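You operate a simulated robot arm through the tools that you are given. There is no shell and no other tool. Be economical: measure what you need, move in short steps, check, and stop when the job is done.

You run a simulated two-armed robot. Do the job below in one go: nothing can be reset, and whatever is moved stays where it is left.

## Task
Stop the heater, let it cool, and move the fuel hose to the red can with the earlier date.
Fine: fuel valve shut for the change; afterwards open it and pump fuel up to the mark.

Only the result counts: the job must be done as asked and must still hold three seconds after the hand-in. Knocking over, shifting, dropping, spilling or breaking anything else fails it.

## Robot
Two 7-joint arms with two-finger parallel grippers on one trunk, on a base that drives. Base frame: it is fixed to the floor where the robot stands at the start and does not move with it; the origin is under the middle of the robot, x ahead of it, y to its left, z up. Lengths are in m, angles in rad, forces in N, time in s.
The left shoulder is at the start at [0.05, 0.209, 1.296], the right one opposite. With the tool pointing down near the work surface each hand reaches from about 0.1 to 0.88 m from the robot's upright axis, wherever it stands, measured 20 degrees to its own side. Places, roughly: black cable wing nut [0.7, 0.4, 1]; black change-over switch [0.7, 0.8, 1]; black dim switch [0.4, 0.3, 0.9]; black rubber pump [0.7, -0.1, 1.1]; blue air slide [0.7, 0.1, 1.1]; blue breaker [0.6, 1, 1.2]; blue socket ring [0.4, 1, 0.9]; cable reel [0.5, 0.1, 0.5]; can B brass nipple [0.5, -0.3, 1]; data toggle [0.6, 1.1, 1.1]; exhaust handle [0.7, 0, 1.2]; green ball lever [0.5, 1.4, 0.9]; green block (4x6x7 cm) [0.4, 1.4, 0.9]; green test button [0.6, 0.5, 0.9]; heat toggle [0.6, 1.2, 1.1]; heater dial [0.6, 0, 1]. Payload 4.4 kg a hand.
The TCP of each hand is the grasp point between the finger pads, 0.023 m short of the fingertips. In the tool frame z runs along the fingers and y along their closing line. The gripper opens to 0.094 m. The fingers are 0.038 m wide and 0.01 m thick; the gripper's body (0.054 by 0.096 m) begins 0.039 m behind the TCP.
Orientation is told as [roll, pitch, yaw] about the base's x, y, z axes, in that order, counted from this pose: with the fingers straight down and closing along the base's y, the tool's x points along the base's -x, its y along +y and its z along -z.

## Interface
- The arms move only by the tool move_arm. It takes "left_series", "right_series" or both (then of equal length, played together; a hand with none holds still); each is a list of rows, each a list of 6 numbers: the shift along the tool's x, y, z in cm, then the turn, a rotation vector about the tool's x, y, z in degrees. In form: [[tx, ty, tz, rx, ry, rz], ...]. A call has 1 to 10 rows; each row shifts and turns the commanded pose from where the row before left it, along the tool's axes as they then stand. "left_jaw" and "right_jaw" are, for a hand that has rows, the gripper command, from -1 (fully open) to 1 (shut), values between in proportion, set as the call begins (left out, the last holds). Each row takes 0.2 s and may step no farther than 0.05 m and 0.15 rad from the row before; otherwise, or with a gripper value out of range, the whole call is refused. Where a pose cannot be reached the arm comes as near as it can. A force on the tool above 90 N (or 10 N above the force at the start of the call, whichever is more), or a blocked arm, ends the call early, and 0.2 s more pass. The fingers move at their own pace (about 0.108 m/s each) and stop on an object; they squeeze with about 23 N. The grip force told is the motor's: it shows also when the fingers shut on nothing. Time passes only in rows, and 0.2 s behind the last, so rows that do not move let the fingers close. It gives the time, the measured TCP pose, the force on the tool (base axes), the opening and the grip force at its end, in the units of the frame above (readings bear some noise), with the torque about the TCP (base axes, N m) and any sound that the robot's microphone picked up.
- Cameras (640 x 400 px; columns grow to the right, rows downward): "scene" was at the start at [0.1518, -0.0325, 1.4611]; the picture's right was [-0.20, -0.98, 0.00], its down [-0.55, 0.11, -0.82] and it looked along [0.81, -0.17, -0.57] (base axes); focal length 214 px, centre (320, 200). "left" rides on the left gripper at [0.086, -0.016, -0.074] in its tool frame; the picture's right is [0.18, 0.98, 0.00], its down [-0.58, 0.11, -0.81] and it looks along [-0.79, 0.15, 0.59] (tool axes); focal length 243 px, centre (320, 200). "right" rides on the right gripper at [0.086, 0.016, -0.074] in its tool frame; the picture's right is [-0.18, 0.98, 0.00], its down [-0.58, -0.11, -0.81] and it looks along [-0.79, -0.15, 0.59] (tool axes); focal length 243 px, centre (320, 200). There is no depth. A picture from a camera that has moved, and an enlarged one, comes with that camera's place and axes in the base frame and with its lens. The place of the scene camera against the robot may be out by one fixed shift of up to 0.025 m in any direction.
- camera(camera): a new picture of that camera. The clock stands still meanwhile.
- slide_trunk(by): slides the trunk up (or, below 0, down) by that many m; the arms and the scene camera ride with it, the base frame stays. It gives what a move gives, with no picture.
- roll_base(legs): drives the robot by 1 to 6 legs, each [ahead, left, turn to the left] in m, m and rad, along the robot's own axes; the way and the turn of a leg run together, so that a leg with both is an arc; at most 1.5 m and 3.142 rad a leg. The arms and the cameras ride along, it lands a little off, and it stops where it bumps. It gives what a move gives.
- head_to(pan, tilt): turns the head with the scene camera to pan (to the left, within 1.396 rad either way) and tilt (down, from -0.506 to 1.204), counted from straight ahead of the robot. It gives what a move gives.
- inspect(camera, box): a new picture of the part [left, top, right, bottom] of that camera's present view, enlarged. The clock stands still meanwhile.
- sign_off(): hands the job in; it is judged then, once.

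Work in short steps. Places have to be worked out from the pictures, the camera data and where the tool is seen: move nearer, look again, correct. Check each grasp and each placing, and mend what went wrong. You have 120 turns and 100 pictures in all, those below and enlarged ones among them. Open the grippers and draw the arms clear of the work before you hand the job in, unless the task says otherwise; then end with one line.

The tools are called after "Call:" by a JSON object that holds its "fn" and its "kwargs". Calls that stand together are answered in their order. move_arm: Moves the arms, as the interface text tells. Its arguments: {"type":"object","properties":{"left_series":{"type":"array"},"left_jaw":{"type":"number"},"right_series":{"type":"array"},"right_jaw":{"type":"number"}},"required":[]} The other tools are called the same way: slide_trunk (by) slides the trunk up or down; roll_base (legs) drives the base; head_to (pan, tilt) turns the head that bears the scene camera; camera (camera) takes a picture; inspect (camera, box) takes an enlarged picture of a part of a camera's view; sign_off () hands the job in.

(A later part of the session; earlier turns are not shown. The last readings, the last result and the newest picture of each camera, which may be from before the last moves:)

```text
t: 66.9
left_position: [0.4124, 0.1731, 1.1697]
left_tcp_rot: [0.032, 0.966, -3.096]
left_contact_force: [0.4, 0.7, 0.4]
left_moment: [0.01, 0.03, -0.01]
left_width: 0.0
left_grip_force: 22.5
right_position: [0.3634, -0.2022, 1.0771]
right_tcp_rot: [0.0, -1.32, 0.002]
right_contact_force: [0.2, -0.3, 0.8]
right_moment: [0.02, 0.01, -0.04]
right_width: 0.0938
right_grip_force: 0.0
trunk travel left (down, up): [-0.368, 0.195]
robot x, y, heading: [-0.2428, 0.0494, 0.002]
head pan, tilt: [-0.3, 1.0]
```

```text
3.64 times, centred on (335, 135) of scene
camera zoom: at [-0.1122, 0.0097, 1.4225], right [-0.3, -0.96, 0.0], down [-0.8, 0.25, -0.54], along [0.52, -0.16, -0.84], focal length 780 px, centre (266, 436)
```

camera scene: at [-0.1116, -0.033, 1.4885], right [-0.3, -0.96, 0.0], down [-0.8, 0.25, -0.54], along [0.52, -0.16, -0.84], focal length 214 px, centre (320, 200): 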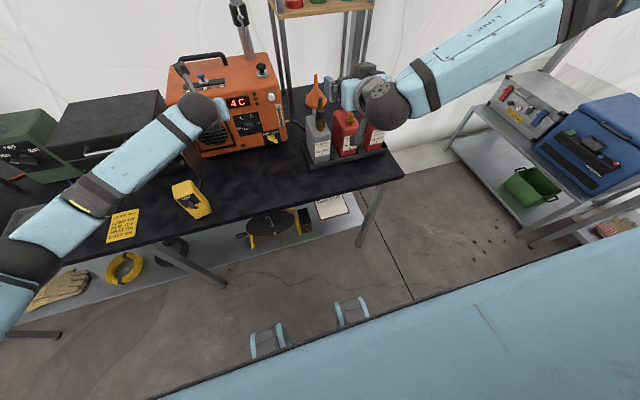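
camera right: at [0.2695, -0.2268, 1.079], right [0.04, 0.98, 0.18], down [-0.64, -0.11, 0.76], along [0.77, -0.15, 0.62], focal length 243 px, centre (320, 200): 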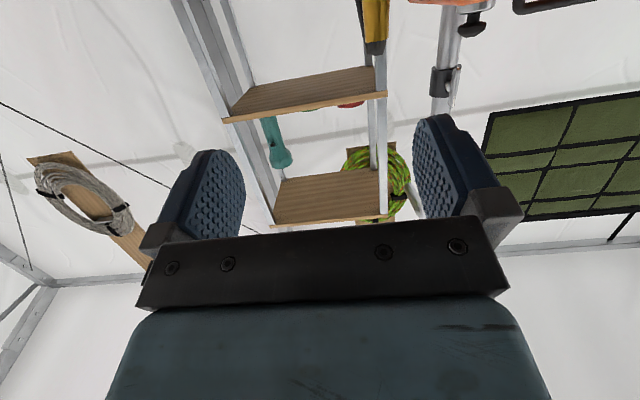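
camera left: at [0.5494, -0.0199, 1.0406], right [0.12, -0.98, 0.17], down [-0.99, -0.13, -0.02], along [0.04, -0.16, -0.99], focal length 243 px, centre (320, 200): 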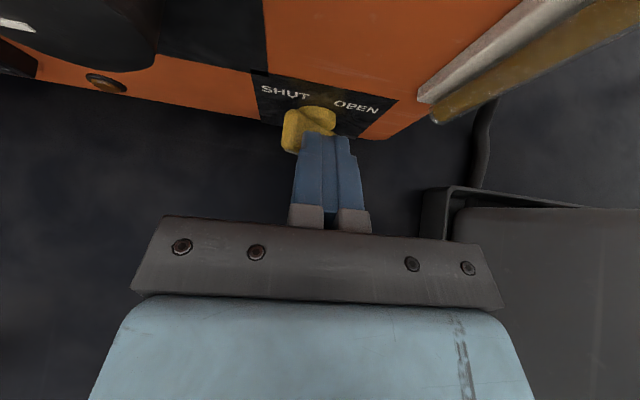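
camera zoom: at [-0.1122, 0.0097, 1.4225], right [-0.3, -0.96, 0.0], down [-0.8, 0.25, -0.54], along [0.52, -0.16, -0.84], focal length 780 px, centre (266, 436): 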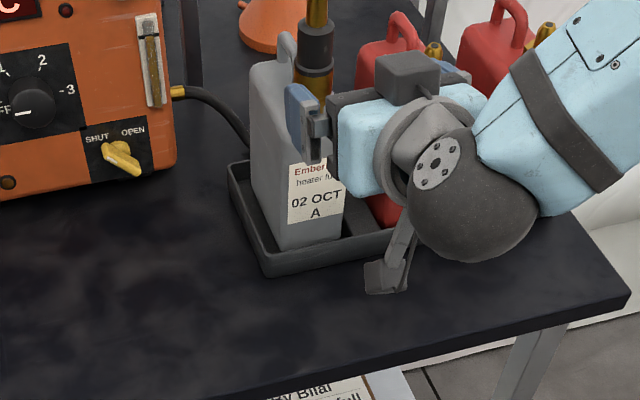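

Aligned in y; I lower 6 mm and drive forward 10 cm around the sleeve.

Call:
{"fn": "slide_trunk", "kwargs": {"by": -0.006}}

Call:
{"fn": "roll_base", "kwargs": {"legs": [[0.098, 0.002, 0]]}}

Call:
{"fn": "inspect", "kwargs": {"camera": "scene", "box": [270, 80, 440, 190]}}

```text
t: 67.5
left_position: [0.4109, 0.1738, 1.1637]
left_tcp_rot: [0.03, 0.967, -3.094]
left_contact_force: [0.6, -0.1, -0.5]
left_moment: [0.02, 0.0, -0.02]
left_width: 0.0
left_grip_force: 22.8
right_position: [0.362, -0.2019, 1.0715]
right_tcp_rot: [0.0, -1.319, 0.002]
right_contact_force: [0.1, -0.4, -0.8]
right_moment: [-0.02, 0.01, 0.02]
right_width: 0.094
right_grip_force: 0.1
trunk travel left (down, up): [-0.362, 0.201]
robot x, y, heading: [-0.2463, 0.0482, -0.001]
head pan, tilt: [-0.3, 1.0]
```

```text
t: 68.6
left_position: [0.5076, 0.1743, 1.1639]
left_tcp_rot: [0.032, 0.968, -3.097]
left_contact_force: [0.1, 0.0, -0.1]
left_moment: [0.02, -0.01, 0.0]
left_width: 0.0
left_grip_force: 23.1
right_position: [0.4591, -0.2005, 1.0736]
right_tcp_rot: [0.001, -1.319, 0.0]
right_contact_force: [-0.4, -0.4, 0.7]
right_moment: [0.01, 0.01, 0.04]
right_width: 0.0938
right_grip_force: 0.0
trunk travel left (down, up): [-0.362, 0.201]
robot x, y, heading: [-0.1484, 0.046, 0.0]
head pan, tilt: [-0.3, 1.0]
```

```text
3.64 times, centred on (355, 135) of scene
camera zoom: at [-0.0156, 0.0113, 1.4166], right [-0.3, -0.95, 0.0], down [-0.8, 0.25, -0.54], along [0.52, -0.16, -0.84], focal length 780 px, centre (193, 436)
```

zoom: 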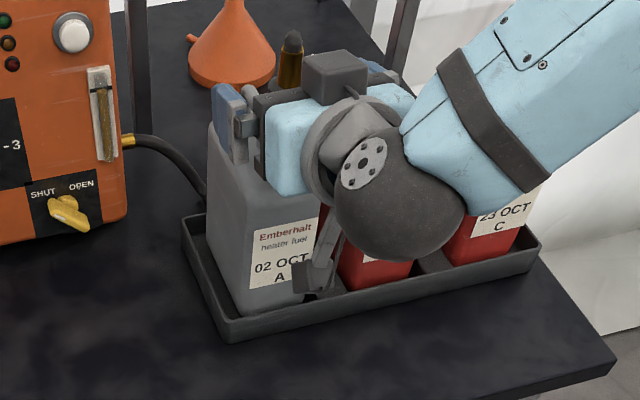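

The coupling is between the fingers with no contact. I close on the sleeve.

Call:
{"fn": "move_arm", "kwargs": {"right_series": [[0, 0, 0, 0, 0, 0], [0, 0, 0, 0, 0, 0], [0, 0, 0, 0, 0, 0], [0, 0, 0, 0, 0, 0]], "right_jaw": 1}}

Call:
{"fn": "camera", "kwargs": {"camera": "right"}}

```text
t: 69.6
left_position: [0.5083, 0.1762, 1.1651]
left_tcp_rot: [0.032, 0.967, -3.097]
left_contact_force: [-0.7, -1.2, -0.3]
left_moment: [-0.01, 0.02, -0.01]
left_width: 0.0002
left_grip_force: 23.1
right_position: [0.4589, -0.2002, 1.0742]
right_tcp_rot: [0.001, -1.322, 0.001]
right_contact_force: [0.0, -0.7, 2.6]
right_moment: [-0.08, -0.04, 0.0]
right_width: 0.0319
right_grip_force: 22.9
trunk travel left (down, up): [-0.362, 0.201]
robot x, y, heading: [-0.1455, 0.0463, -0.0]
head pan, tilt: [-0.3, 1.0]
```

```text
36 pictures are left
camera right: at [0.3652, -0.1845, 1.0077], right [0.04, 0.98, 0.18], down [-0.64, -0.11, 0.76], along [0.77, -0.15, 0.62], focal length 243 px, centre (320, 200)
```

right: 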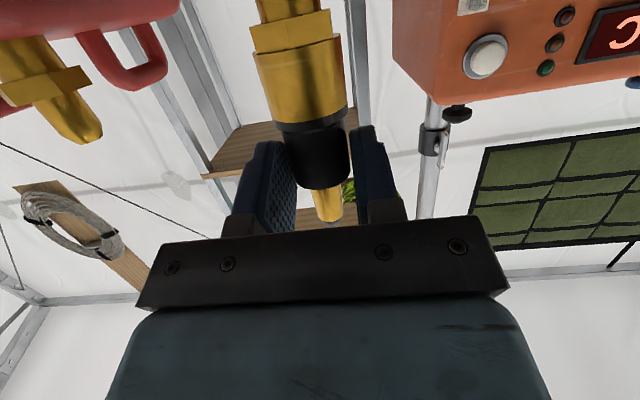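

Sleeve gripped (32 mm). I lift gently by 1 cm with the trunk and watch force and sound.

Call:
{"fn": "slide_trunk", "kwargs": {"by": 0.01}}

Call:
{"fn": "camera", "kwargs": {"camera": "right"}}

```text
t: 70.2
left_position: [0.5092, 0.1757, 1.173]
left_tcp_rot: [0.031, 0.967, -3.096]
left_contact_force: [-1.5, -0.1, -0.2]
left_moment: [0.01, 0.01, 0.01]
left_width: 0.0
left_grip_force: 22.6
right_position: [0.459, -0.2005, 1.0831]
right_tcp_rot: [0.001, -1.319, 0.0]
right_contact_force: [0.1, -0.6, -0.8]
right_moment: [-0.01, 0.03, -0.01]
right_width: 0.0319
right_grip_force: 23.2
trunk travel left (down, up): [-0.372, 0.191]
robot x, y, heading: [-0.1474, 0.0461, -0.004]
head pan, tilt: [-0.3, 1.0]
```

```text
35 pictures are left
camera right: at [0.3652, -0.1846, 1.0171], right [0.04, 0.98, 0.18], down [-0.64, -0.11, 0.76], along [0.77, -0.15, 0.62], focal length 243 px, centre (320, 200)
```

right: 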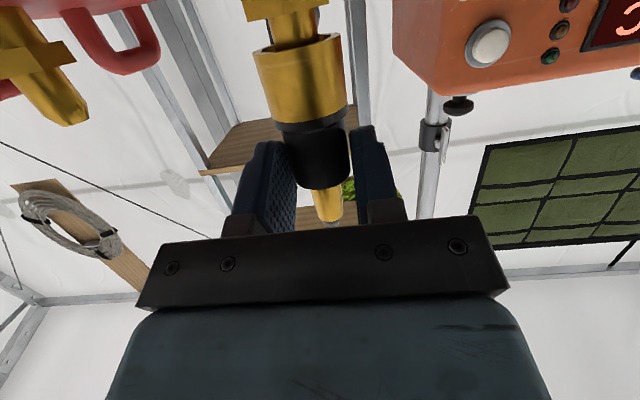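

The coupling lifts freely off nipple A. I raise 5 cm more and strafe 11 cm right over can B.

Call:
{"fn": "slide_trunk", "kwargs": {"by": 0.05}}

Call:
{"fn": "roll_base", "kwargs": {"legs": [[0.008, -0.112, 0]]}}

Call:
{"fn": "camera", "kwargs": {"camera": "right"}}

Call:
{"fn": "camera", "kwargs": {"camera": "scene"}}

```text
t: 71.1
left_position: [0.5082, 0.1749, 1.223]
left_tcp_rot: [0.032, 0.965, -3.095]
left_contact_force: [-0.2, 0.8, -0.5]
left_moment: [0.01, -0.03, 0.03]
left_width: 0.0
left_grip_force: 23.3
right_position: [0.4594, -0.2006, 1.1322]
right_tcp_rot: [0.001, -1.318, 0.0]
right_contact_force: [0.2, 0.1, -0.2]
right_moment: [0.01, 0.03, 0.02]
right_width: 0.0315
right_grip_force: 23.3
trunk travel left (down, up): [-0.422, 0.141]
robot x, y, heading: [-0.1471, 0.0468, -0.001]
head pan, tilt: [-0.3, 1.0]
```

```text
t: 72.8
left_position: [0.5158, 0.0642, 1.2251]
left_tcp_rot: [0.033, 0.967, -3.095]
left_contact_force: [-0.2, 0.5, 0.6]
left_moment: [0.02, -0.01, -0.01]
left_width: 0.0
left_grip_force: 23.1
right_position: [0.4673, -0.3108, 1.1328]
right_tcp_rot: [0.0, -1.321, 0.005]
right_contact_force: [0.2, -0.3, -0.2]
right_moment: [0.0, 0.05, -0.02]
right_width: 0.0319
right_grip_force: 23.2
trunk travel left (down, up): [-0.422, 0.141]
robot x, y, heading: [-0.1417, -0.0634, 0.0]
head pan, tilt: [-0.3, 1.0]
```

```text
34 pictures are left
camera right: at [0.3741, -0.2954, 1.0672], right [0.04, 0.98, 0.18], down [-0.64, -0.11, 0.76], along [0.77, -0.14, 0.62], focal length 243 px, centre (320, 200)
```

right: 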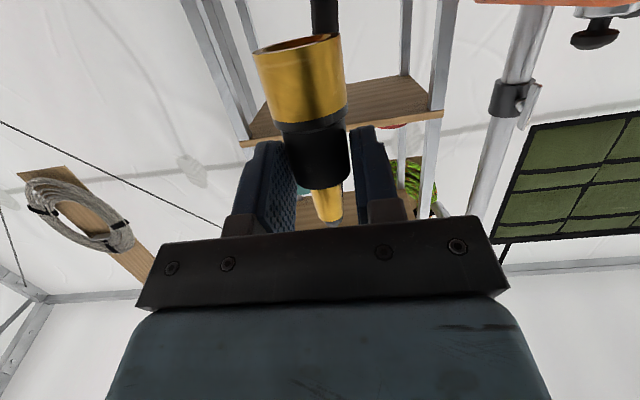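

```text
33 pictures are left
camera scene: at [-0.0073, -0.1009, 1.4765], right [-0.29, -0.96, 0.0], down [-0.8, 0.25, -0.54], along [0.52, -0.16, -0.84], focal length 214 px, centre (320, 200)
```

scene: 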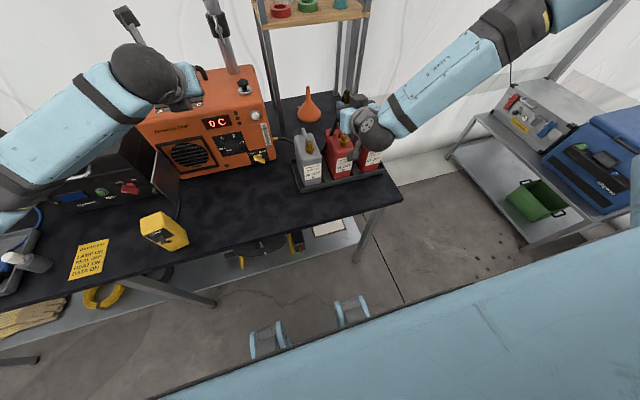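

Coupling is held and cleanly off can A. I lower until just above nipple B and compare.

Call:
{"fn": "slide_trunk", "kwargs": {"by": -0.027}}

Call:
{"fn": "camera", "kwargs": {"camera": "right"}}

Call:
{"fn": "inspect", "kwargs": {"camera": "scene", "box": [290, 80, 400, 170]}}

```text
t: 73.5
left_position: [0.5159, 0.0638, 1.1968]
left_tcp_rot: [0.033, 0.967, -3.094]
left_contact_force: [-0.2, -0.1, 0.0]
left_moment: [-0.03, 0.01, 0.02]
left_width: 0.0
left_grip_force: 22.8
right_position: [0.4666, -0.3117, 1.1062]
right_tcp_rot: [0.002, -1.318, 0.002]
right_contact_force: [-1.0, -0.2, -1.1]
right_moment: [-0.01, 0.01, 0.02]
right_width: 0.0317
right_grip_force: 23.4
trunk travel left (down, up): [-0.395, 0.168]
robot x, y, heading: [-0.1393, -0.0689, 0.001]
head pan, tilt: [-0.3, 1.0]
```

```text
32 pictures are left
camera right: at [0.3738, -0.2957, 1.0404], right [0.04, 0.98, 0.18], down [-0.64, -0.11, 0.76], along [0.77, -0.15, 0.62], focal length 243 px, centre (320, 200)
```

right: 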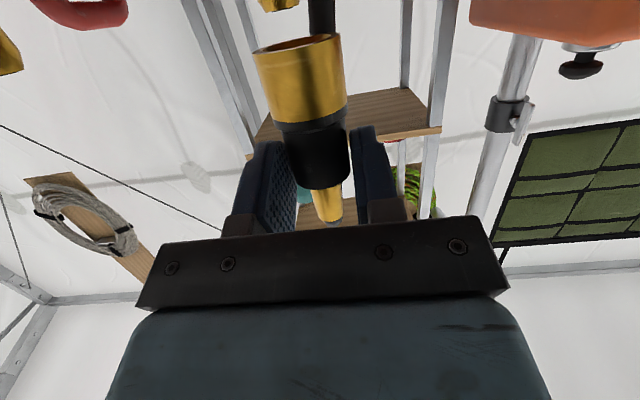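

```text
4.44 times, centred on (345, 125) of scene
camera zoom: at [-0.0079, -0.1012, 1.4496], right [-0.29, -0.96, 0.0], down [-0.8, 0.25, -0.54], along [0.52, -0.16, -0.84], focal length 953 px, centre (209, 533)
```

zoom: 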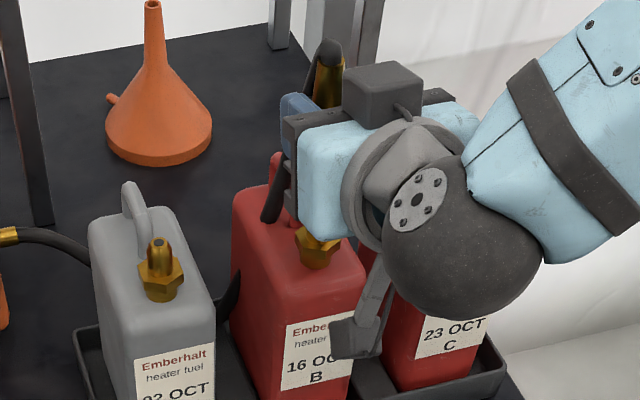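

Cans run parallel to y with 109 mm spacing, so B's axis needs TCP ≈ [0.458, -0.310]. I shift 8 mm back with the arm and verify.

Call:
{"fn": "move_arm", "kwargs": {"right_series": [[0.2, 0.1, -0.8, 0, 0, 0], [0, 0, 0, 0, 0, 0]]}}

Call:
{"fn": "camera", "kwargs": {"camera": "right"}}

```text
t: 74.1
left_position: [0.5166, 0.0653, 1.1977]
left_tcp_rot: [0.031, 0.967, -3.093]
left_contact_force: [-0.4, 0.0, 0.0]
left_moment: [0.0, 0.01, -0.03]
left_width: 0.0
left_grip_force: 22.7
right_position: [0.4606, -0.3106, 1.1052]
right_tcp_rot: [0.002, -1.319, 0.003]
right_contact_force: [-0.3, 0.0, -1.0]
right_moment: [-0.01, 0.03, 0.01]
right_width: 0.0322
right_grip_force: 23.2
trunk travel left (down, up): [-0.395, 0.168]
robot x, y, heading: [-0.136, -0.0678, 0.001]
head pan, tilt: [-0.3, 1.0]
```

```text
30 pictures are left
camera right: at [0.3658, -0.2945, 1.0404], right [0.04, 0.98, 0.18], down [-0.64, -0.11, 0.76], along [0.77, -0.15, 0.62], focal length 243 px, centre (320, 200)
```

right: 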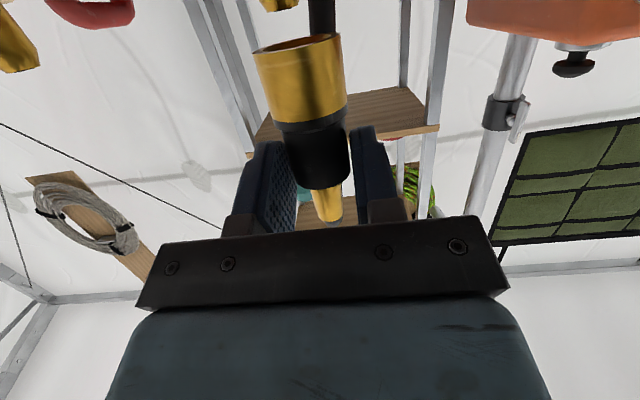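

I lower another 1 cm to see tip and skirt together.

Call:
{"fn": "slide_trunk", "kwargs": {"by": -0.011}}

Call:
{"fn": "inspect", "kwargs": {"camera": "right", "box": [220, 0, 380, 100]}}

```text
t: 74.7
left_position: [0.5155, 0.0641, 1.1866]
left_tcp_rot: [0.032, 0.968, -3.091]
left_contact_force: [0.4, -0.1, 0.5]
left_moment: [0.03, 0.03, -0.02]
left_width: 0.0001
left_grip_force: 22.9
right_position: [0.4595, -0.3112, 1.0953]
right_tcp_rot: [0.001, -1.318, 0.004]
right_contact_force: [-0.4, -0.3, -0.8]
right_moment: [-0.02, 0.03, 0.0]
right_width: 0.032
right_grip_force: 23.3
trunk travel left (down, up): [-0.384, 0.179]
robot x, y, heading: [-0.1416, -0.0685, 0.0]
head pan, tilt: [-0.3, 1.0]
```

```text
4.00 times, centred on (300, 50) of right
camera zoom: at [0.3658, -0.2945, 1.0293], right [0.04, 0.98, 0.18], down [-0.64, -0.11, 0.76], along [0.77, -0.15, 0.62], focal length 970 px, centre (400, 800)
```

zoom: 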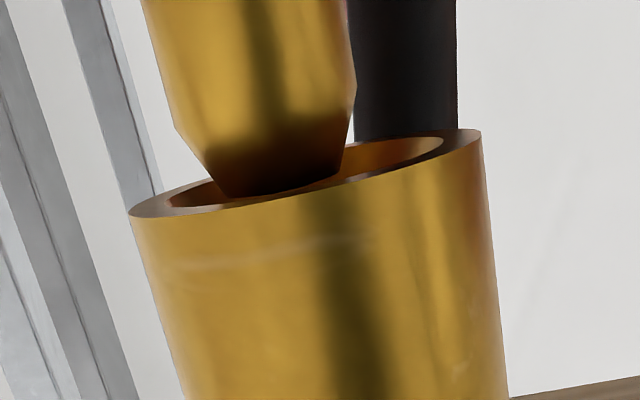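

Tip sits inside the skirt mouth, ~2 mm to the right side (−y) of its axis. I correct 2 mm and lower 8 mm.

Call:
{"fn": "move_arm", "kwargs": {"right_series": [[0, -0.2, 0, 0, 0, 0], [0, 0, 0, 0, 0, 0]]}}

Call:
{"fn": "slide_trunk", "kwargs": {"by": -0.008}}

Call:
{"fn": "inspect", "kwargs": {"camera": "right", "box": [220, 0, 380, 100]}}

```text
t: 75.3
left_position: [0.5155, 0.0638, 1.1859]
left_tcp_rot: [0.031, 0.966, -3.093]
left_contact_force: [-0.2, -0.4, -0.2]
left_moment: [0.0, 0.0, 0.0]
left_width: 0.0001
left_grip_force: 23.0
right_position: [0.4602, -0.3117, 1.094]
right_tcp_rot: [-0.001, -1.319, 0.006]
right_contact_force: [-1.2, 0.4, -0.1]
right_moment: [-0.03, 0.02, 0.02]
right_width: 0.0317
right_grip_force: 22.9
trunk travel left (down, up): [-0.384, 0.179]
robot x, y, heading: [-0.1364, -0.0664, 0.003]
head pan, tilt: [-0.3, 1.0]
```

```text
t: 75.9
left_position: [0.5153, 0.0641, 1.1788]
left_tcp_rot: [0.031, 0.966, -3.094]
left_contact_force: [-0.6, 0.2, -0.9]
left_moment: [-0.03, -0.01, 0.04]
left_width: 0.0
left_grip_force: 23.3
right_position: [0.4596, -0.3127, 1.0858]
right_tcp_rot: [0.0, -1.32, 0.004]
right_contact_force: [0.1, -0.1, -0.8]
right_moment: [-0.01, 0.05, 0.01]
right_width: 0.0317
right_grip_force: 23.2
trunk travel left (down, up): [-0.376, 0.187]
robot x, y, heading: [-0.1393, -0.0649, 0.001]
head pan, tilt: [-0.3, 1.0]
```

```text
4.00 times, centred on (300, 50) of right
camera zoom: at [0.3658, -0.2966, 1.0211], right [0.04, 0.98, 0.18], down [-0.64, -0.11, 0.76], along [0.77, -0.15, 0.62], focal length 970 px, centre (400, 800)
```

zoom: 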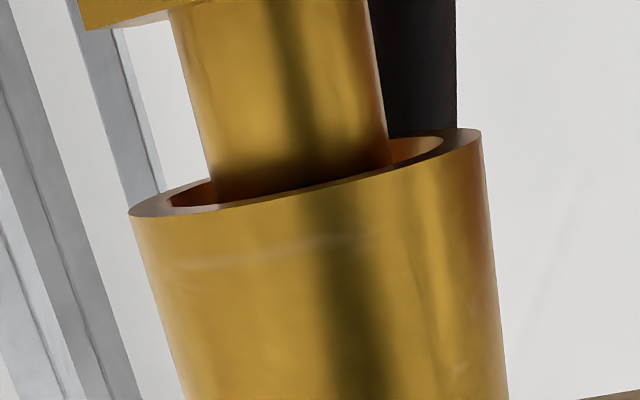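

Nipple B is entering cleanly with no force. I lower to the seated height.

Call:
{"fn": "slide_trunk", "kwargs": {"by": -0.011}}

Call:
{"fn": "camera", "kwargs": {"camera": "right"}}

```text
t: 76.5
left_position: [0.5154, 0.0645, 1.1668]
left_tcp_rot: [0.031, 0.968, -3.094]
left_contact_force: [0.5, -0.2, 0.6]
left_moment: [0.0, 0.0, 0.05]
left_width: 0.0001
left_grip_force: 23.0
right_position: [0.4601, -0.3117, 1.0768]
right_tcp_rot: [0.001, -1.32, 0.002]
right_contact_force: [-0.1, -0.4, -0.3]
right_moment: [0.0, 0.01, -0.03]
right_width: 0.032
right_grip_force: 22.7
trunk travel left (down, up): [-0.365, 0.198]
robot x, y, heading: [-0.1398, -0.0667, 0.003]
head pan, tilt: [-0.3, 1.0]
```

```text
27 pictures are left
camera right: at [0.3657, -0.2966, 1.0102], right [0.04, 0.98, 0.18], down [-0.64, -0.11, 0.76], along [0.77, -0.15, 0.62], focal length 243 px, centre (320, 200)
```

right: 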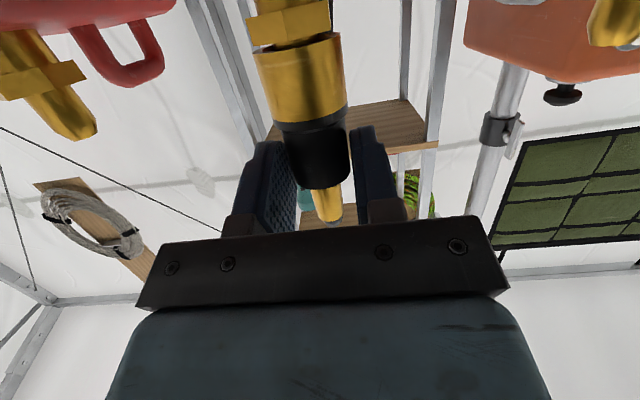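

Nearly seated; I press down a few mm more, watching force.

Call:
{"fn": "slide_trunk", "kwargs": {"by": -0.005}}

Call:
{"fn": "inspect", "kwargs": {"camera": "right", "box": [220, 0, 380, 100]}}

```text
t: 77.0
left_position: [0.5146, 0.0658, 1.1624]
left_tcp_rot: [0.031, 0.967, -3.092]
left_contact_force: [0.3, -0.8, -0.3]
left_moment: [-0.02, 0.0, 0.0]
left_width: 0.0
left_grip_force: 22.1
right_position: [0.4595, -0.3107, 1.0736]
right_tcp_rot: [0.001, -1.326, 0.002]
right_contact_force: [2.5, -1.3, 15.4]
right_moment: [-0.12, -0.12, -0.02]
right_width: 0.0318
right_grip_force: 23.1
trunk travel left (down, up): [-0.36, 0.203]
robot x, y, heading: [-0.1383, -0.0681, -0.005]
head pan, tilt: [-0.3, 1.0]
```

```text
4.00 times, centred on (300, 50) of right
camera zoom: at [0.3661, -0.2962, 1.0073], right [0.04, 0.98, 0.18], down [-0.64, -0.11, 0.76], along [0.77, -0.15, 0.63], focal length 970 px, centre (400, 800)
```

zoom: 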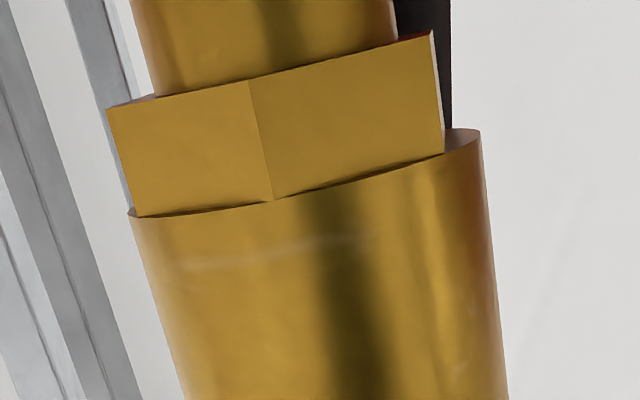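

Seated: hex meets the skirt, 15 N reaction, same height as on can A. I release, then back off and check.

Call:
{"fn": "move_arm", "kwargs": {"right_series": [[0, 0, 0, 0, 0, 0], [0, 0, 0, 0, 0, 0], [0, 0, 0, 0, 0, 0], [0, 0, 0, 0, 0, 0]], "right_jaw": -1}}

Call:
{"fn": "roll_base", "kwargs": {"legs": [[-0.15, 0, 0]]}}

Call:
{"fn": "inspect", "kwargs": {"camera": "scene", "box": [180, 60, 380, 185]}}

```text
t: 78.0
left_position: [0.5161, 0.0649, 1.1618]
left_tcp_rot: [0.032, 0.966, -3.092]
left_contact_force: [0.0, -0.4, -0.1]
left_moment: [0.02, -0.02, 0.02]
left_width: 0.0001
left_grip_force: 23.3
right_position: [0.4602, -0.3118, 1.0715]
right_tcp_rot: [0.001, -1.319, 0.003]
right_contact_force: [0.0, -0.3, 0.9]
right_moment: [0.0, 0.03, 0.0]
right_width: 0.094
right_grip_force: 0.0
trunk travel left (down, up): [-0.36, 0.203]
robot x, y, heading: [-0.1415, -0.0656, -0.001]
head pan, tilt: [-0.3, 1.0]
```

```text
t: 79.4
left_position: [0.3678, 0.0641, 1.1635]
left_tcp_rot: [0.031, 0.968, -3.092]
left_contact_force: [1.6, -0.6, -0.2]
left_moment: [-0.02, 0.0, -0.01]
left_width: 0.0
left_grip_force: 23.2
right_position: [0.3094, -0.312, 1.071]
right_tcp_rot: [0.0, -1.318, 0.004]
right_contact_force: [0.1, -0.6, 0.2]
right_moment: [0.02, 0.03, -0.01]
right_width: 0.0939
right_grip_force: 0.0
trunk travel left (down, up): [-0.36, 0.203]
robot x, y, heading: [-0.2886, -0.0684, -0.0]
head pan, tilt: [-0.3, 1.0]
```

```text
3.20 times, centred on (280, 122) of scene
camera zoom: at [-0.1561, -0.1014, 1.4145], right [-0.29, -0.96, 0.0], down [-0.8, 0.25, -0.54], along [0.52, -0.16, -0.84], focal length 686 px, centre (448, 448)
```

zoom: 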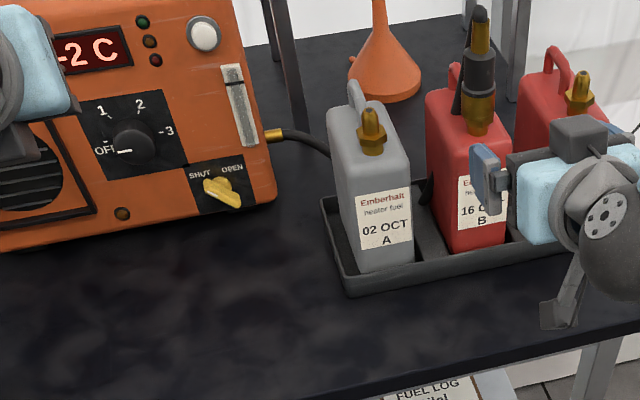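

Coupling stands upright on can B; the gauge is now empty. Next: open the valve. I retract the right hand up and bring the left finger down to the left side of the valve bar.

Call:
{"fn": "move_arm", "kwargs": {"right_series": [[-3, -1, -3.3, 0, 0, 0], [-3, -1, -3.3, 0, 0, 0], [-3, -1, -3.3, 0, 0, 0], [-3, -1, -3.3, 0, 0, 0], [0, 0, 0, 0, 0, 0]], "left_series": [[-2.4, 1.1, 3.9, 0, 0, 0], [-2.4, 1.1, 3.9, 0, 0, 0], [-2.4, 1.1, 3.9, 0, 0, 0], [-2.4, 1.1, 3.9, 0, 0, 0], [-2.4, 1.1, 3.9, 0, 0, 0]]}}

```text
t: 80.6
left_position: [0.4625, 0.0075, 0.9501]
left_tcp_rot: [0.032, 0.964, -3.093]
left_contact_force: [0.7, 0.4, -0.4]
left_moment: [-0.02, 0.01, -0.05]
left_width: 0.0
left_grip_force: 23.3
right_position: [0.2159, -0.3511, 1.2194]
right_tcp_rot: [0.0, -1.318, 0.005]
right_contact_force: [-0.1, -0.2, 0.0]
right_moment: [0.02, -0.01, -0.01]
right_width: 0.094
right_grip_force: 0.0
trunk travel left (down, up): [-0.36, 0.203]
robot x, y, heading: [-0.2905, -0.0677, 0.004]
head pan, tilt: [-0.3, 1.0]
```

Both in place. I advance the left finger to the valve, just left of the bar.

Call:
{"fn": "move_arm", "kwargs": {"left_series": [[1.2, 0, 3.2, 0, 0, 0], [1.2, 0, 3.2, 0, 0, 0], [1.2, 0, 3.2, 0, 0, 0], [0, 0, 0, 0, 0, 0]]}}

Call:
{"fn": "camera", "kwargs": {"camera": "left"}}

```text
t: 81.6
left_position: [0.5615, 0.0086, 0.9285]
left_tcp_rot: [0.032, 0.968, -3.093]
left_contact_force: [-0.8, 0.2, 0.0]
left_moment: [0.01, 0.01, 0.01]
left_width: 0.0
left_grip_force: 22.9
right_position: [0.2145, -0.3507, 1.2205]
right_tcp_rot: [-0.003, -1.318, 0.006]
right_contact_force: [-0.6, 0.3, -1.0]
right_moment: [-0.02, 0.05, -0.03]
right_width: 0.0941
right_grip_force: 0.1
trunk travel left (down, up): [-0.36, 0.203]
robot x, y, heading: [-0.2866, -0.064, -0.001]
head pan, tilt: [-0.3, 1.0]
```

```text
24 pictures are left
camera left: at [0.5484, 0.027, 1.0421], right [0.13, -0.98, 0.17], down [-0.99, -0.13, -0.02], along [0.04, -0.17, -0.99], focal length 243 px, centre (320, 200)
```

left: 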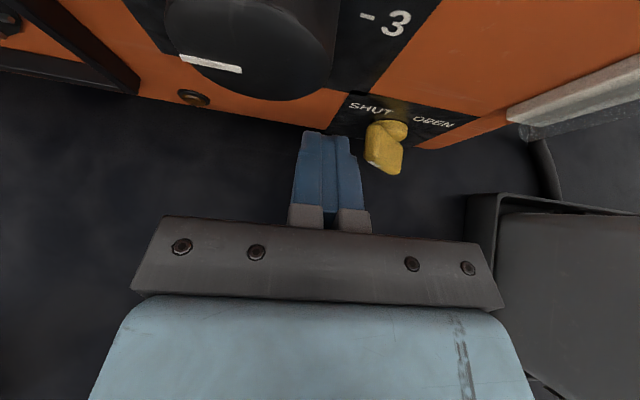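

Finger is just left of the bar. I sweep right 4 cm to push it to OPEN.

Call:
{"fn": "move_arm", "kwargs": {"left_series": [[-0.1, 0, 0.6, 0, 0, 0], [0, 1, 0, 0, 0, 0], [0, 1, 0, 0, 0, 0], [0, 1, 0, 0, 0, 0], [0, 0.9, 0, 0, 0, 0]]}}

Call:
{"fn": "camera", "kwargs": {"camera": "left"}}

```text
t: 82.8
left_position: [0.5641, -0.0296, 0.9281]
left_tcp_rot: [0.033, 0.969, -3.09]
left_contact_force: [-10.8, 10.5, 9.8]
left_moment: [0.15, 0.05, 0.04]
left_width: 0.0002
left_grip_force: 23.1
right_position: [0.2119, -0.3493, 1.2214]
right_tcp_rot: [-0.007, -1.323, 0.009]
right_contact_force: [-0.5, 0.1, 0.2]
right_moment: [-0.02, 0.0, 0.0]
right_width: 0.094
right_grip_force: 0.1
trunk travel left (down, up): [-0.36, 0.203]
robot x, y, heading: [-0.2897, -0.0664, -0.003]
head pan, tilt: [-0.3, 1.0]
```

```text
23 pictures are left
camera left: at [0.5509, -0.0113, 1.0406], right [0.13, -0.98, 0.17], down [-0.99, -0.13, -0.02], along [0.04, -0.17, -0.99], focal length 243 px, centre (320, 200)
```

left: 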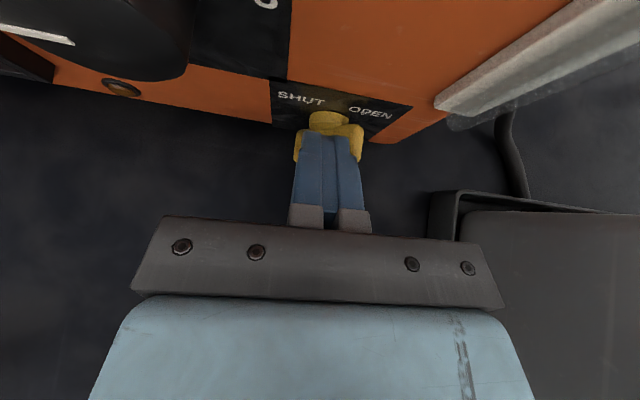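

Light contact with both halves of the bar — it looks turned. I withdraw and check.

Call:
{"fn": "move_arm", "kwargs": {"left_series": [[0, -0.3, 0, 0, 0, 0], [0, 0, -4, 0, 0, 0], [0, 0, -4, 0, 0, 0], [3, -2, -3, 0, 0, 0], [3, -2, -3, 0, 0, 0]]}}

Call:
{"fn": "inspect", "kwargs": {"camera": "left", "box": [220, 0, 420, 120]}}

```text
t: 84.0
left_position: [0.4815, 0.0147, 1.0559]
left_tcp_rot: [0.032, 0.966, -3.093]
left_contact_force: [-1.4, -0.4, 0.2]
left_moment: [0.0, 0.0, 0.0]
left_width: 0.0
left_grip_force: 23.4
right_position: [0.214, -0.3508, 1.2203]
right_tcp_rot: [-0.002, -1.32, 0.007]
right_contact_force: [-0.1, -0.5, 0.2]
right_moment: [0.04, 0.0, 0.02]
right_width: 0.0941
right_grip_force: 0.1
trunk travel left (down, up): [-0.36, 0.203]
robot x, y, heading: [-0.2856, -0.0634, 0.0]
head pan, tilt: [-0.3, 1.0]
```

```text
3.20 times, centred on (320, 60) of left
camera zoom: at [0.4683, 0.0319, 1.1695], right [0.13, -0.98, 0.17], down [-0.99, -0.13, -0.02], along [0.04, -0.17, -0.99], focal length 776 px, centre (320, 648)
```

zoom: 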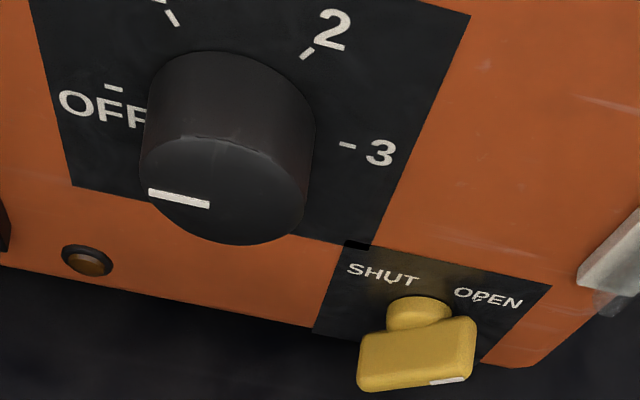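

The bar is back at the OPEN angle (~48°). Now the pump bulb on the heater top, near [0.664, -0.056, 1.127]: I raise the left hand and pitch it to point down.

Call:
{"fn": "move_arm", "kwargs": {"left_series": [[3.9, 0, -2.7, 0, 0, 0], [3.9, 0, -2.7, 0, 0, 0], [3.9, 0, -2.7, 0, 0, 0], [3.9, 0, -2.7, 0, 0, 0], [0, 0, 0, 0, -8.5, 0], [0, 0, 0, 0, -8.5, 0], [0, 0, 0, 0, -8.5, 0], [0, 0, 0, 0, -8.5, 0]]}}

Call:
{"fn": "roll_base", "kwargs": {"legs": [[0.15, 0, 0]]}}

Call:
{"fn": "camera", "kwargs": {"camera": "left"}}

```text
t: 85.8
left_position: [0.4824, 0.0158, 1.2422]
left_tcp_rot: [0.02, 0.37, -3.112]
left_contact_force: [0.5, -0.5, -0.1]
left_moment: [-0.03, -0.01, -0.02]
left_width: 0.0
left_grip_force: 23.4
right_position: [0.2128, -0.3522, 1.2194]
right_tcp_rot: [0.002, -1.319, 0.001]
right_contact_force: [0.3, 0.6, -0.8]
right_moment: [-0.01, -0.01, -0.01]
right_width: 0.094
right_grip_force: 0.0
trunk travel left (down, up): [-0.36, 0.203]
robot x, y, heading: [-0.2882, -0.0652, 0.003]
head pan, tilt: [-0.3, 1.0]
```

```text
t: 87.2
left_position: [0.6317, 0.0175, 1.2426]
left_tcp_rot: [0.02, 0.372, -3.111]
left_contact_force: [0.3, -0.3, 0.3]
left_moment: [-0.03, 0.01, -0.01]
left_width: 0.0
left_grip_force: 22.8
right_position: [0.3646, -0.3507, 1.2206]
right_tcp_rot: [0.001, -1.32, 0.005]
right_contact_force: [-0.1, 0.1, -0.6]
right_moment: [0.04, 0.03, 0.0]
right_width: 0.0939
right_grip_force: 0.2
trunk travel left (down, up): [-0.36, 0.203]
robot x, y, heading: [-0.1418, -0.0654, 0.004]
head pan, tilt: [-0.3, 1.0]
```

```text
21 pictures are left
camera left: at [0.6854, 0.037, 1.344], right [0.19, -0.98, 0.08], down [-0.83, -0.12, 0.54], along [-0.52, -0.18, -0.84], focal length 243 px, centre (320, 200)
```

left: 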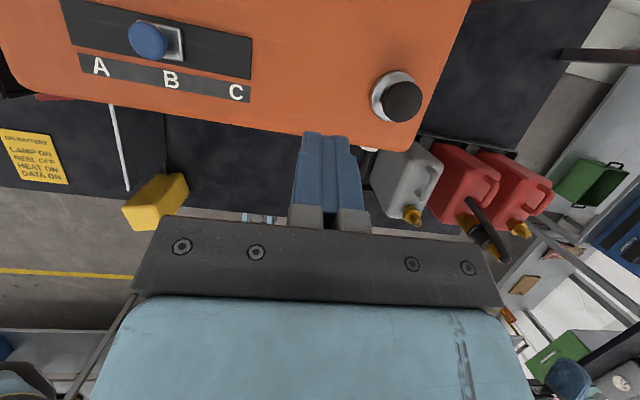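

Bulb confirmed at about [0.660, -0.061]. I make the tool vertical and place the closed fingertips above the bulb.

Call:
{"fn": "move_arm", "kwargs": {"left_series": [[0, 0, 0, 0, -7, 0], [0, 0, 0, 0, -7, 0], [0, 0, 0, 0, -7, 0], [1.4, 3.9, 0, 0, 0, 0], [1.4, 3.9, 0, 0, 0, 0], [0, 0, 3.5, 0, 0, 0], [0, 0, 3.5, 0, 0, 0], [0, 0, 0, 0, 0, 0]]}}

Call:
{"fn": "camera", "kwargs": {"camera": "left"}}

Call:
{"fn": "camera", "kwargs": {"camera": "scene"}}

```text
t: 88.8
left_position: [0.667, -0.0639, 1.2041]
left_tcp_rot: [0.024, 0.051, -3.126]
left_contact_force: [-6.0, -1.1, 11.1]
left_moment: [0.44, -1.43, 0.11]
left_width: 0.0
left_grip_force: 23.0
right_position: [0.3644, -0.3508, 1.2197]
right_tcp_rot: [-0.001, -1.322, 0.007]
right_contact_force: [0.0, 0.2, -0.4]
right_moment: [0.02, -0.01, 0.01]
right_width: 0.0939
right_grip_force: 0.1
trunk travel left (down, up): [-0.36, 0.203]
robot x, y, heading: [-0.1358, -0.0669, 0.008]
head pan, tilt: [-0.3, 1.0]
stopped in row 8 (left hand): the force on the tool passed its limit at 110 N (the readings are from after the stop); the commanded pose is now the measured one
```

```text
20 pictures are left
camera left: at [0.7493, -0.0448, 1.282], right [0.2, -0.98, 0.03], down [-0.62, -0.1, 0.78], along [-0.76, -0.17, -0.63], focal length 243 px, centre (320, 200)
```

left: 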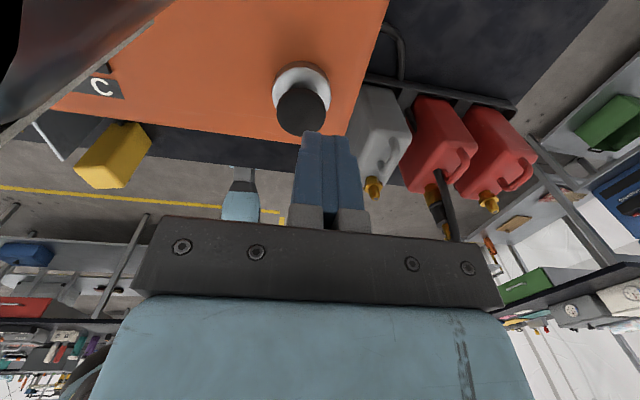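

```text
19 pictures are left
camera scene: at [-0.007, -0.1014, 1.4146], right [-0.29, -0.96, 0.0], down [-0.8, 0.25, -0.54], along [0.52, -0.16, -0.84], focal length 214 px, centre (320, 200)
```

scene: 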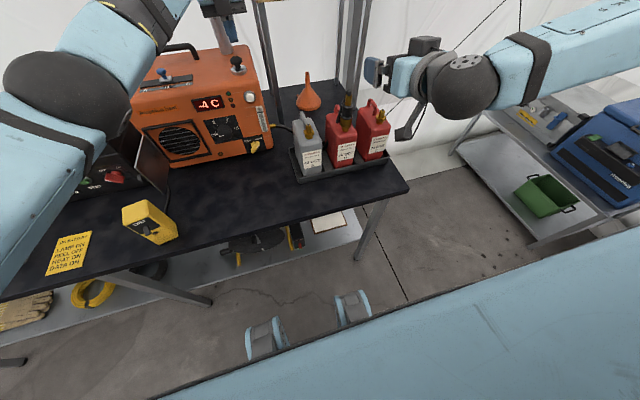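

Something was touched at 1.2 m height: the camera block on the hand faces the exhaust pipe. I lift off straight up and back, then check the exhaust handle.

Call:
{"fn": "move_arm", "kwargs": {"left_series": [[-1, 0, -2, 0, 0, 0], [-1, 0, -4, 0, 0, 0], [-3, 0, -3, 0, 0, 0], [-4, 0, 0, 0, 0, 0], [-4, -2, 0, 0, 0, 0], [-4, -2, 0, 0, 0, 0], [-4, -3, 0, 0, 0, 0], [-4, -3, 0, 0, 0, 0]]}}

Call:
{"fn": "head_to", "kwargs": {"pan": 0.05, "tilt": 0.5}}

Call:
{"fn": "camera", "kwargs": {"camera": "scene"}}

```text
t: 90.6
left_position: [0.4138, 0.037, 1.2739]
left_tcp_rot: [0.024, 0.043, -3.124]
left_contact_force: [0.7, 0.1, 0.2]
left_moment: [0.02, 0.0, -0.02]
left_width: 0.0001
left_grip_force: 23.1
right_position: [0.3654, -0.3494, 1.2209]
right_tcp_rot: [-0.008, -1.322, 0.013]
right_contact_force: [0.1, -0.2, -0.4]
right_moment: [0.02, 0.02, -0.01]
right_width: 0.094
right_grip_force: 0.0
trunk travel left (down, up): [-0.36, 0.203]
robot x, y, heading: [-0.1418, -0.0662, -0.002]
head pan, tilt: [-0.3, 1.0]
```

```text
t: 91.5
left_position: [0.4174, 0.0353, 1.275]
left_tcp_rot: [0.024, 0.044, -3.125]
left_contact_force: [0.2, 0.0, -0.7]
left_moment: [0.0, -0.02, 0.02]
left_width: 0.0001
left_grip_force: 23.2
right_position: [0.3639, -0.3489, 1.22]
right_tcp_rot: [-0.001, -1.32, 0.006]
right_contact_force: [0.8, -0.5, -0.5]
right_moment: [0.0, 0.0, 0.01]
right_width: 0.0939
right_grip_force: 0.1
trunk travel left (down, up): [-0.36, 0.203]
robot x, y, heading: [-0.1343, -0.0698, 0.003]
head pan, tilt: [0.051, 0.499]
```

```text
18 pictures are left
camera scene: at [0.0189, -0.0754, 1.4556], right [0.05, -1.0, 0.0], down [-0.48, -0.03, -0.88], along [0.88, 0.05, -0.48], focal length 214 px, centre (320, 200)
```

scene: 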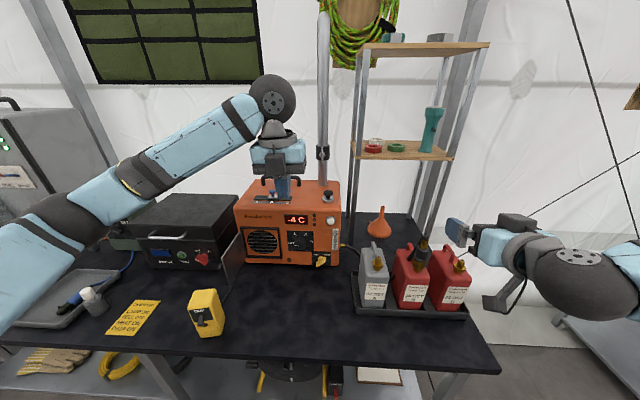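

Call:
{"fn": "inspect", "kwargs": {"camera": "scene", "box": [230, 130, 350, 270]}}

```text
2.86 times, centred on (290, 200) of scene
camera zoom: at [0.0189, -0.0754, 1.4556], right [0.05, -1.0, 0.0], down [-0.48, -0.03, -0.88], along [0.88, 0.05, -0.48], focal length 613 px, centre (406, 200)
```

zoom: 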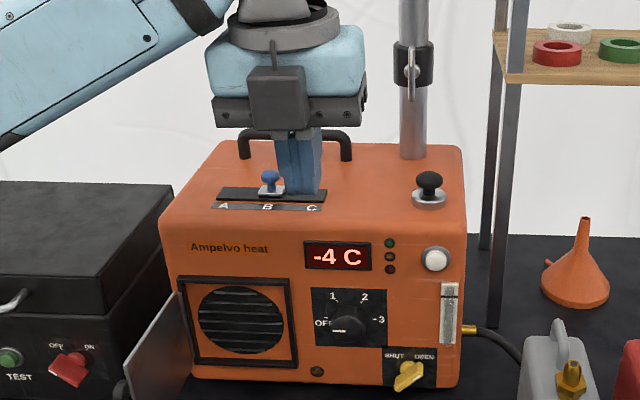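

Exhaust clamp looks unchanged. I'll pump with the right hand instead (its camera block faces away from the pipe when pointing down): turn it down while the left moves aside.

Call:
{"fn": "move_arm", "kwargs": {"left_series": [[0, -4, -1, 0, 0, 0], [0, -4, -1, 0, 0, 0], [0, -4, 0, 0, 0, 0], [0, -4, 0, 0, 0, 0], [0, -4, 0, 0, 0, 0], [0, -4, 0, 0, 0, 0], [0, 0, 0, 0, 0, 0], [0, 0, 0, 0, 0, 0], [0, 0, 0, 0, 0, 0], [0, 0, 0, 0, 0, 0]], "right_series": [[-3, 0, 0, 0, 0, 0], [0, 0, 0, 0, 8.4, 0], [0, 0, 0, 0, 8.4, 0], [0, 0, 0, 0, 8.4, 0], [0, 0, 0, 0, 8.4, 0], [0, 0, 0, 0, 8.4, 0], [0, 0, 0, 0, 8.4, 0], [0, 0, 0, 0, 8.4, 0], [0, 0, 0, 0, 8.4, 0], [0, 0, 0, 0, 8.4, 0]], "right_jaw": 1}}

Call:
{"fn": "move_arm", "kwargs": {"right_series": [[-3.3, 3.2, 0, 0, 0, 0], [-3.3, 3.2, 0, 0, 0, 0], [-3.3, 3.2, 0, 0, 0, 0], [-3.3, 3.2, 0, 0, 0, 0], [-3.3, 3.2, 0, 0, 0, 0], [-3.3, 3.2, 0, 0, 0, 0], [-3.3, 3.2, 0, 0, 0, 0], [-3.3, 3.2, 0, 0, 0, 0], [-3.0, 3.2, 0, 0, 0, 0], [0, 0, 0, 0, 0, 0]]}}

Call:
{"fn": "camera", "kwargs": {"camera": "right"}}

```text
t: 93.7
left_position: [0.4088, 0.2747, 1.2895]
left_tcp_rot: [0.023, 0.044, -3.125]
left_contact_force: [0.4, 0.1, -0.2]
left_moment: [0.0, -0.01, -0.01]
left_width: 0.0
left_grip_force: 23.6
right_position: [0.3732, -0.35, 1.2475]
right_tcp_rot: [0.0, 0.003, 0.006]
right_contact_force: [-0.2, 0.8, 0.7]
right_moment: [0.02, 0.02, -0.02]
right_width: 0.0001
right_grip_force: 22.7
trunk travel left (down, up): [-0.36, 0.203]
robot x, y, heading: [-0.1364, -0.0653, 0.002]
head pan, tilt: [0.051, 0.499]
```

```text
t: 95.9
left_position: [0.4068, 0.2761, 1.289]
left_tcp_rot: [0.024, 0.043, -3.125]
left_contact_force: [-0.1, 0.5, 0.2]
left_moment: [-0.03, 0.01, -0.03]
left_width: 0.0001
left_grip_force: 23.4
right_position: [0.5024, -0.2542, 1.2529]
right_tcp_rot: [0.002, -0.002, 0.006]
right_contact_force: [0.7, -0.7, -0.5]
right_moment: [-0.01, 0.03, 0.0]
right_width: 0.0003
right_grip_force: 23.7
right hand out of reach, approached as far as the arm can: row 4, 5, 6, 7, 8, 9
trunk travel left (down, up): [-0.36, 0.203]
robot x, y, heading: [-0.1354, -0.0657, 0.001]
head pan, tilt: [0.051, 0.499]
```

```text
16 pictures are left
camera right: at [0.4158, -0.2402, 1.3269], right [0.18, 0.98, 0.0], down [0.58, -0.11, 0.81], along [0.79, -0.14, -0.59], focal length 243 px, centre (320, 200)
```

right: 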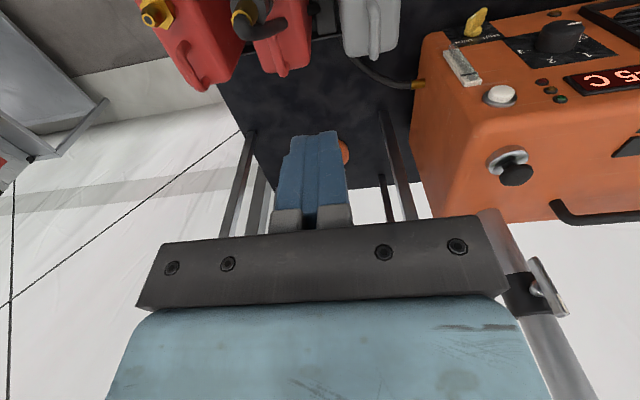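

I drive the base 15 cm forward and 19 cm left to bring the right hand above the bulb.

Call:
{"fn": "roll_base", "kwargs": {"legs": [[0.0, 0.19, 0], [0.152, 0, 0]]}}

Call:
{"fn": "camera", "kwargs": {"camera": "right"}}

```text
t: 99.1
left_position: [0.557, 0.4623, 1.2907]
left_tcp_rot: [0.022, 0.045, -3.124]
left_contact_force: [-0.1, -0.1, 0.6]
left_moment: [-0.02, -0.02, 0.01]
left_width: 0.0001
left_grip_force: 23.0
right_position: [0.6523, -0.0679, 1.2533]
right_tcp_rot: [0.0, 0.0, 0.006]
right_contact_force: [-0.3, 0.0, 0.3]
right_moment: [0.03, 0.0, 0.01]
right_width: 0.0004
right_grip_force: 22.8
trunk travel left (down, up): [-0.36, 0.203]
robot x, y, heading: [0.0115, 0.1227, 0.008]
head pan, tilt: [0.051, 0.499]
```

```text
15 pictures are left
camera right: at [0.5652, -0.0527, 1.3274], right [0.18, 0.98, 0.0], down [0.58, -0.11, 0.81], along [0.79, -0.14, -0.59], focal length 243 px, centre (320, 200)
```

right: 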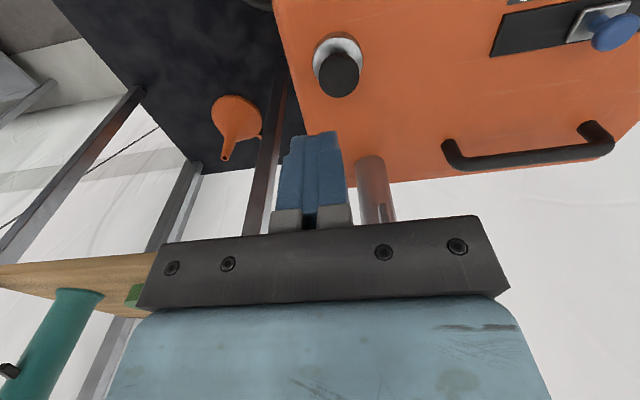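

Bulb top at about [0.665, -0.055, 1.127]. I centre and lower to 1.5 cm above.

Call:
{"fn": "move_arm", "kwargs": {"right_series": [[-1.3, 1.3, 0, 0, 0, 0], [0, 0, 3, 0, 0, 0], [0, 0, 3, 0, 0, 0], [0, 0, 2.5, 0, 0, 0], [0, 0, 0, 0, 0, 0]]}}

Call:
{"fn": "camera", "kwargs": {"camera": "scene"}}

```text
t: 100.3
left_position: [0.5581, 0.463, 1.2892]
left_tcp_rot: [0.023, 0.043, -3.125]
left_contact_force: [-0.5, -1.0, 0.3]
left_moment: [0.03, 0.0, 0.0]
left_width: 0.0001
left_grip_force: 22.9
right_position: [0.6458, -0.074, 1.1685]
right_tcp_rot: [0.001, -0.001, 0.004]
right_contact_force: [0.5, 0.4, 0.1]
right_moment: [-0.03, -0.03, 0.0]
right_width: 0.0
right_grip_force: 22.7
right hand out of reach, approached as far as the arm can: row 1, 3, 4
trunk travel left (down, up): [-0.36, 0.203]
robot x, y, heading: [0.0122, 0.1214, 0.003]
head pan, tilt: [0.051, 0.499]
```

```text
14 pictures are left
camera scene: at [0.169, 0.1118, 1.4556], right [0.05, -1.0, 0.0], down [-0.48, -0.03, -0.88], along [0.88, 0.05, -0.48], focal length 214 px, centre (320, 200)
```

scene: 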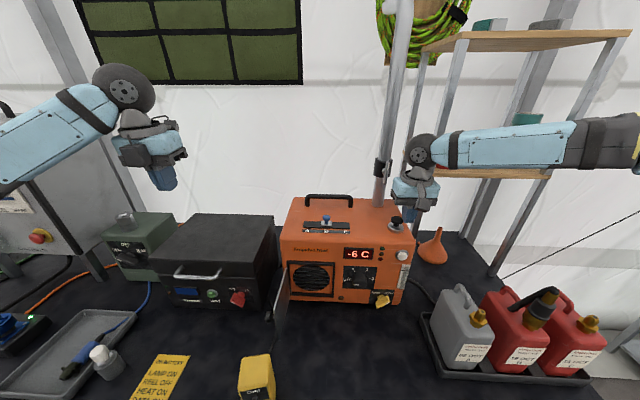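

I nudge the base 1.8 cm forward/left to centre over the bulb, and verify with the hand camera.

Call:
{"fn": "roll_base", "kwargs": {"legs": [[0.018, 0.018, 0]]}}

Call:
{"fn": "camera", "kwargs": {"camera": "right"}}

```text
t: 101.2
left_position: [0.5739, 0.4782, 1.2926]
left_tcp_rot: [0.021, 0.045, -3.125]
left_contact_force: [-0.6, -0.4, 0.4]
left_moment: [0.03, 0.02, 0.02]
left_width: 0.0
left_grip_force: 23.5
right_position: [0.6634, -0.0589, 1.1698]
right_tcp_rot: [0.004, -0.003, 0.005]
right_contact_force: [-1.8, -0.1, 1.0]
right_moment: [0.0, 0.03, -0.01]
right_width: 0.0
right_grip_force: 22.9
trunk travel left (down, up): [-0.36, 0.203]
robot x, y, heading: [0.0304, 0.1417, 0.008]
head pan, tilt: [0.051, 0.499]
```

```text
13 pictures are left
camera right: at [0.5763, -0.0432, 1.2437], right [0.18, 0.98, 0.0], down [0.58, -0.11, 0.81], along [0.79, -0.14, -0.59], focal length 243 px, centre (320, 200)
```

right: 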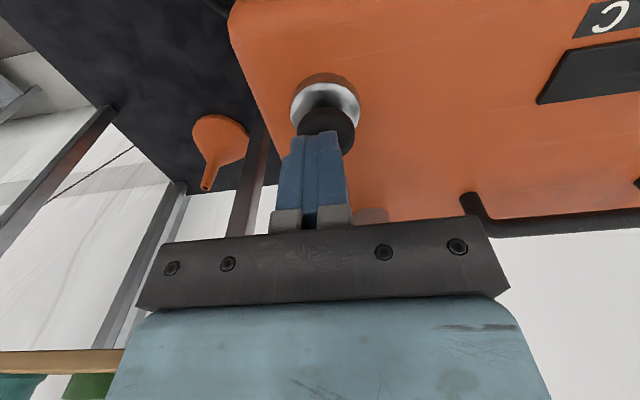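

Well centred. I press down with the trunk in small steps, watching force.

Call:
{"fn": "slide_trunk", "kwargs": {"by": -0.03}}

Call:
{"fn": "inspect", "kwargs": {"camera": "scene", "box": [330, 190, 440, 310]}}

```text
t: 101.9
left_position: [0.5695, 0.4804, 1.2626]
left_tcp_rot: [0.025, 0.048, -3.124]
left_contact_force: [-0.2, 0.3, 0.0]
left_moment: [-0.01, 0.0, 0.01]
left_width: 0.0001
left_grip_force: 22.8
right_position: [0.6622, -0.0566, 1.1499]
right_tcp_rot: [0.006, -0.018, 0.004]
right_contact_force: [16.6, -7.5, 60.0]
right_moment: [-0.17, -0.08, -0.12]
right_width: 0.0
right_grip_force: 23.2
trunk travel left (down, up): [-0.33, 0.233]
robot x, y, heading: [0.0341, 0.137, 0.002]
head pan, tilt: [0.051, 0.499]
```

```text
3.33 times, centred on (385, 250) of scene
camera zoom: at [0.1816, 0.1303, 1.4273], right [0.05, -1.0, 0.0], down [-0.47, -0.03, -0.88], along [0.88, 0.05, -0.47], focal length 715 px, centre (103, 33)
```

zoom: 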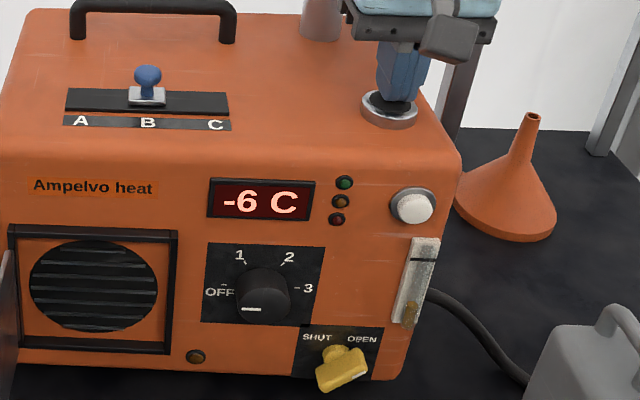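

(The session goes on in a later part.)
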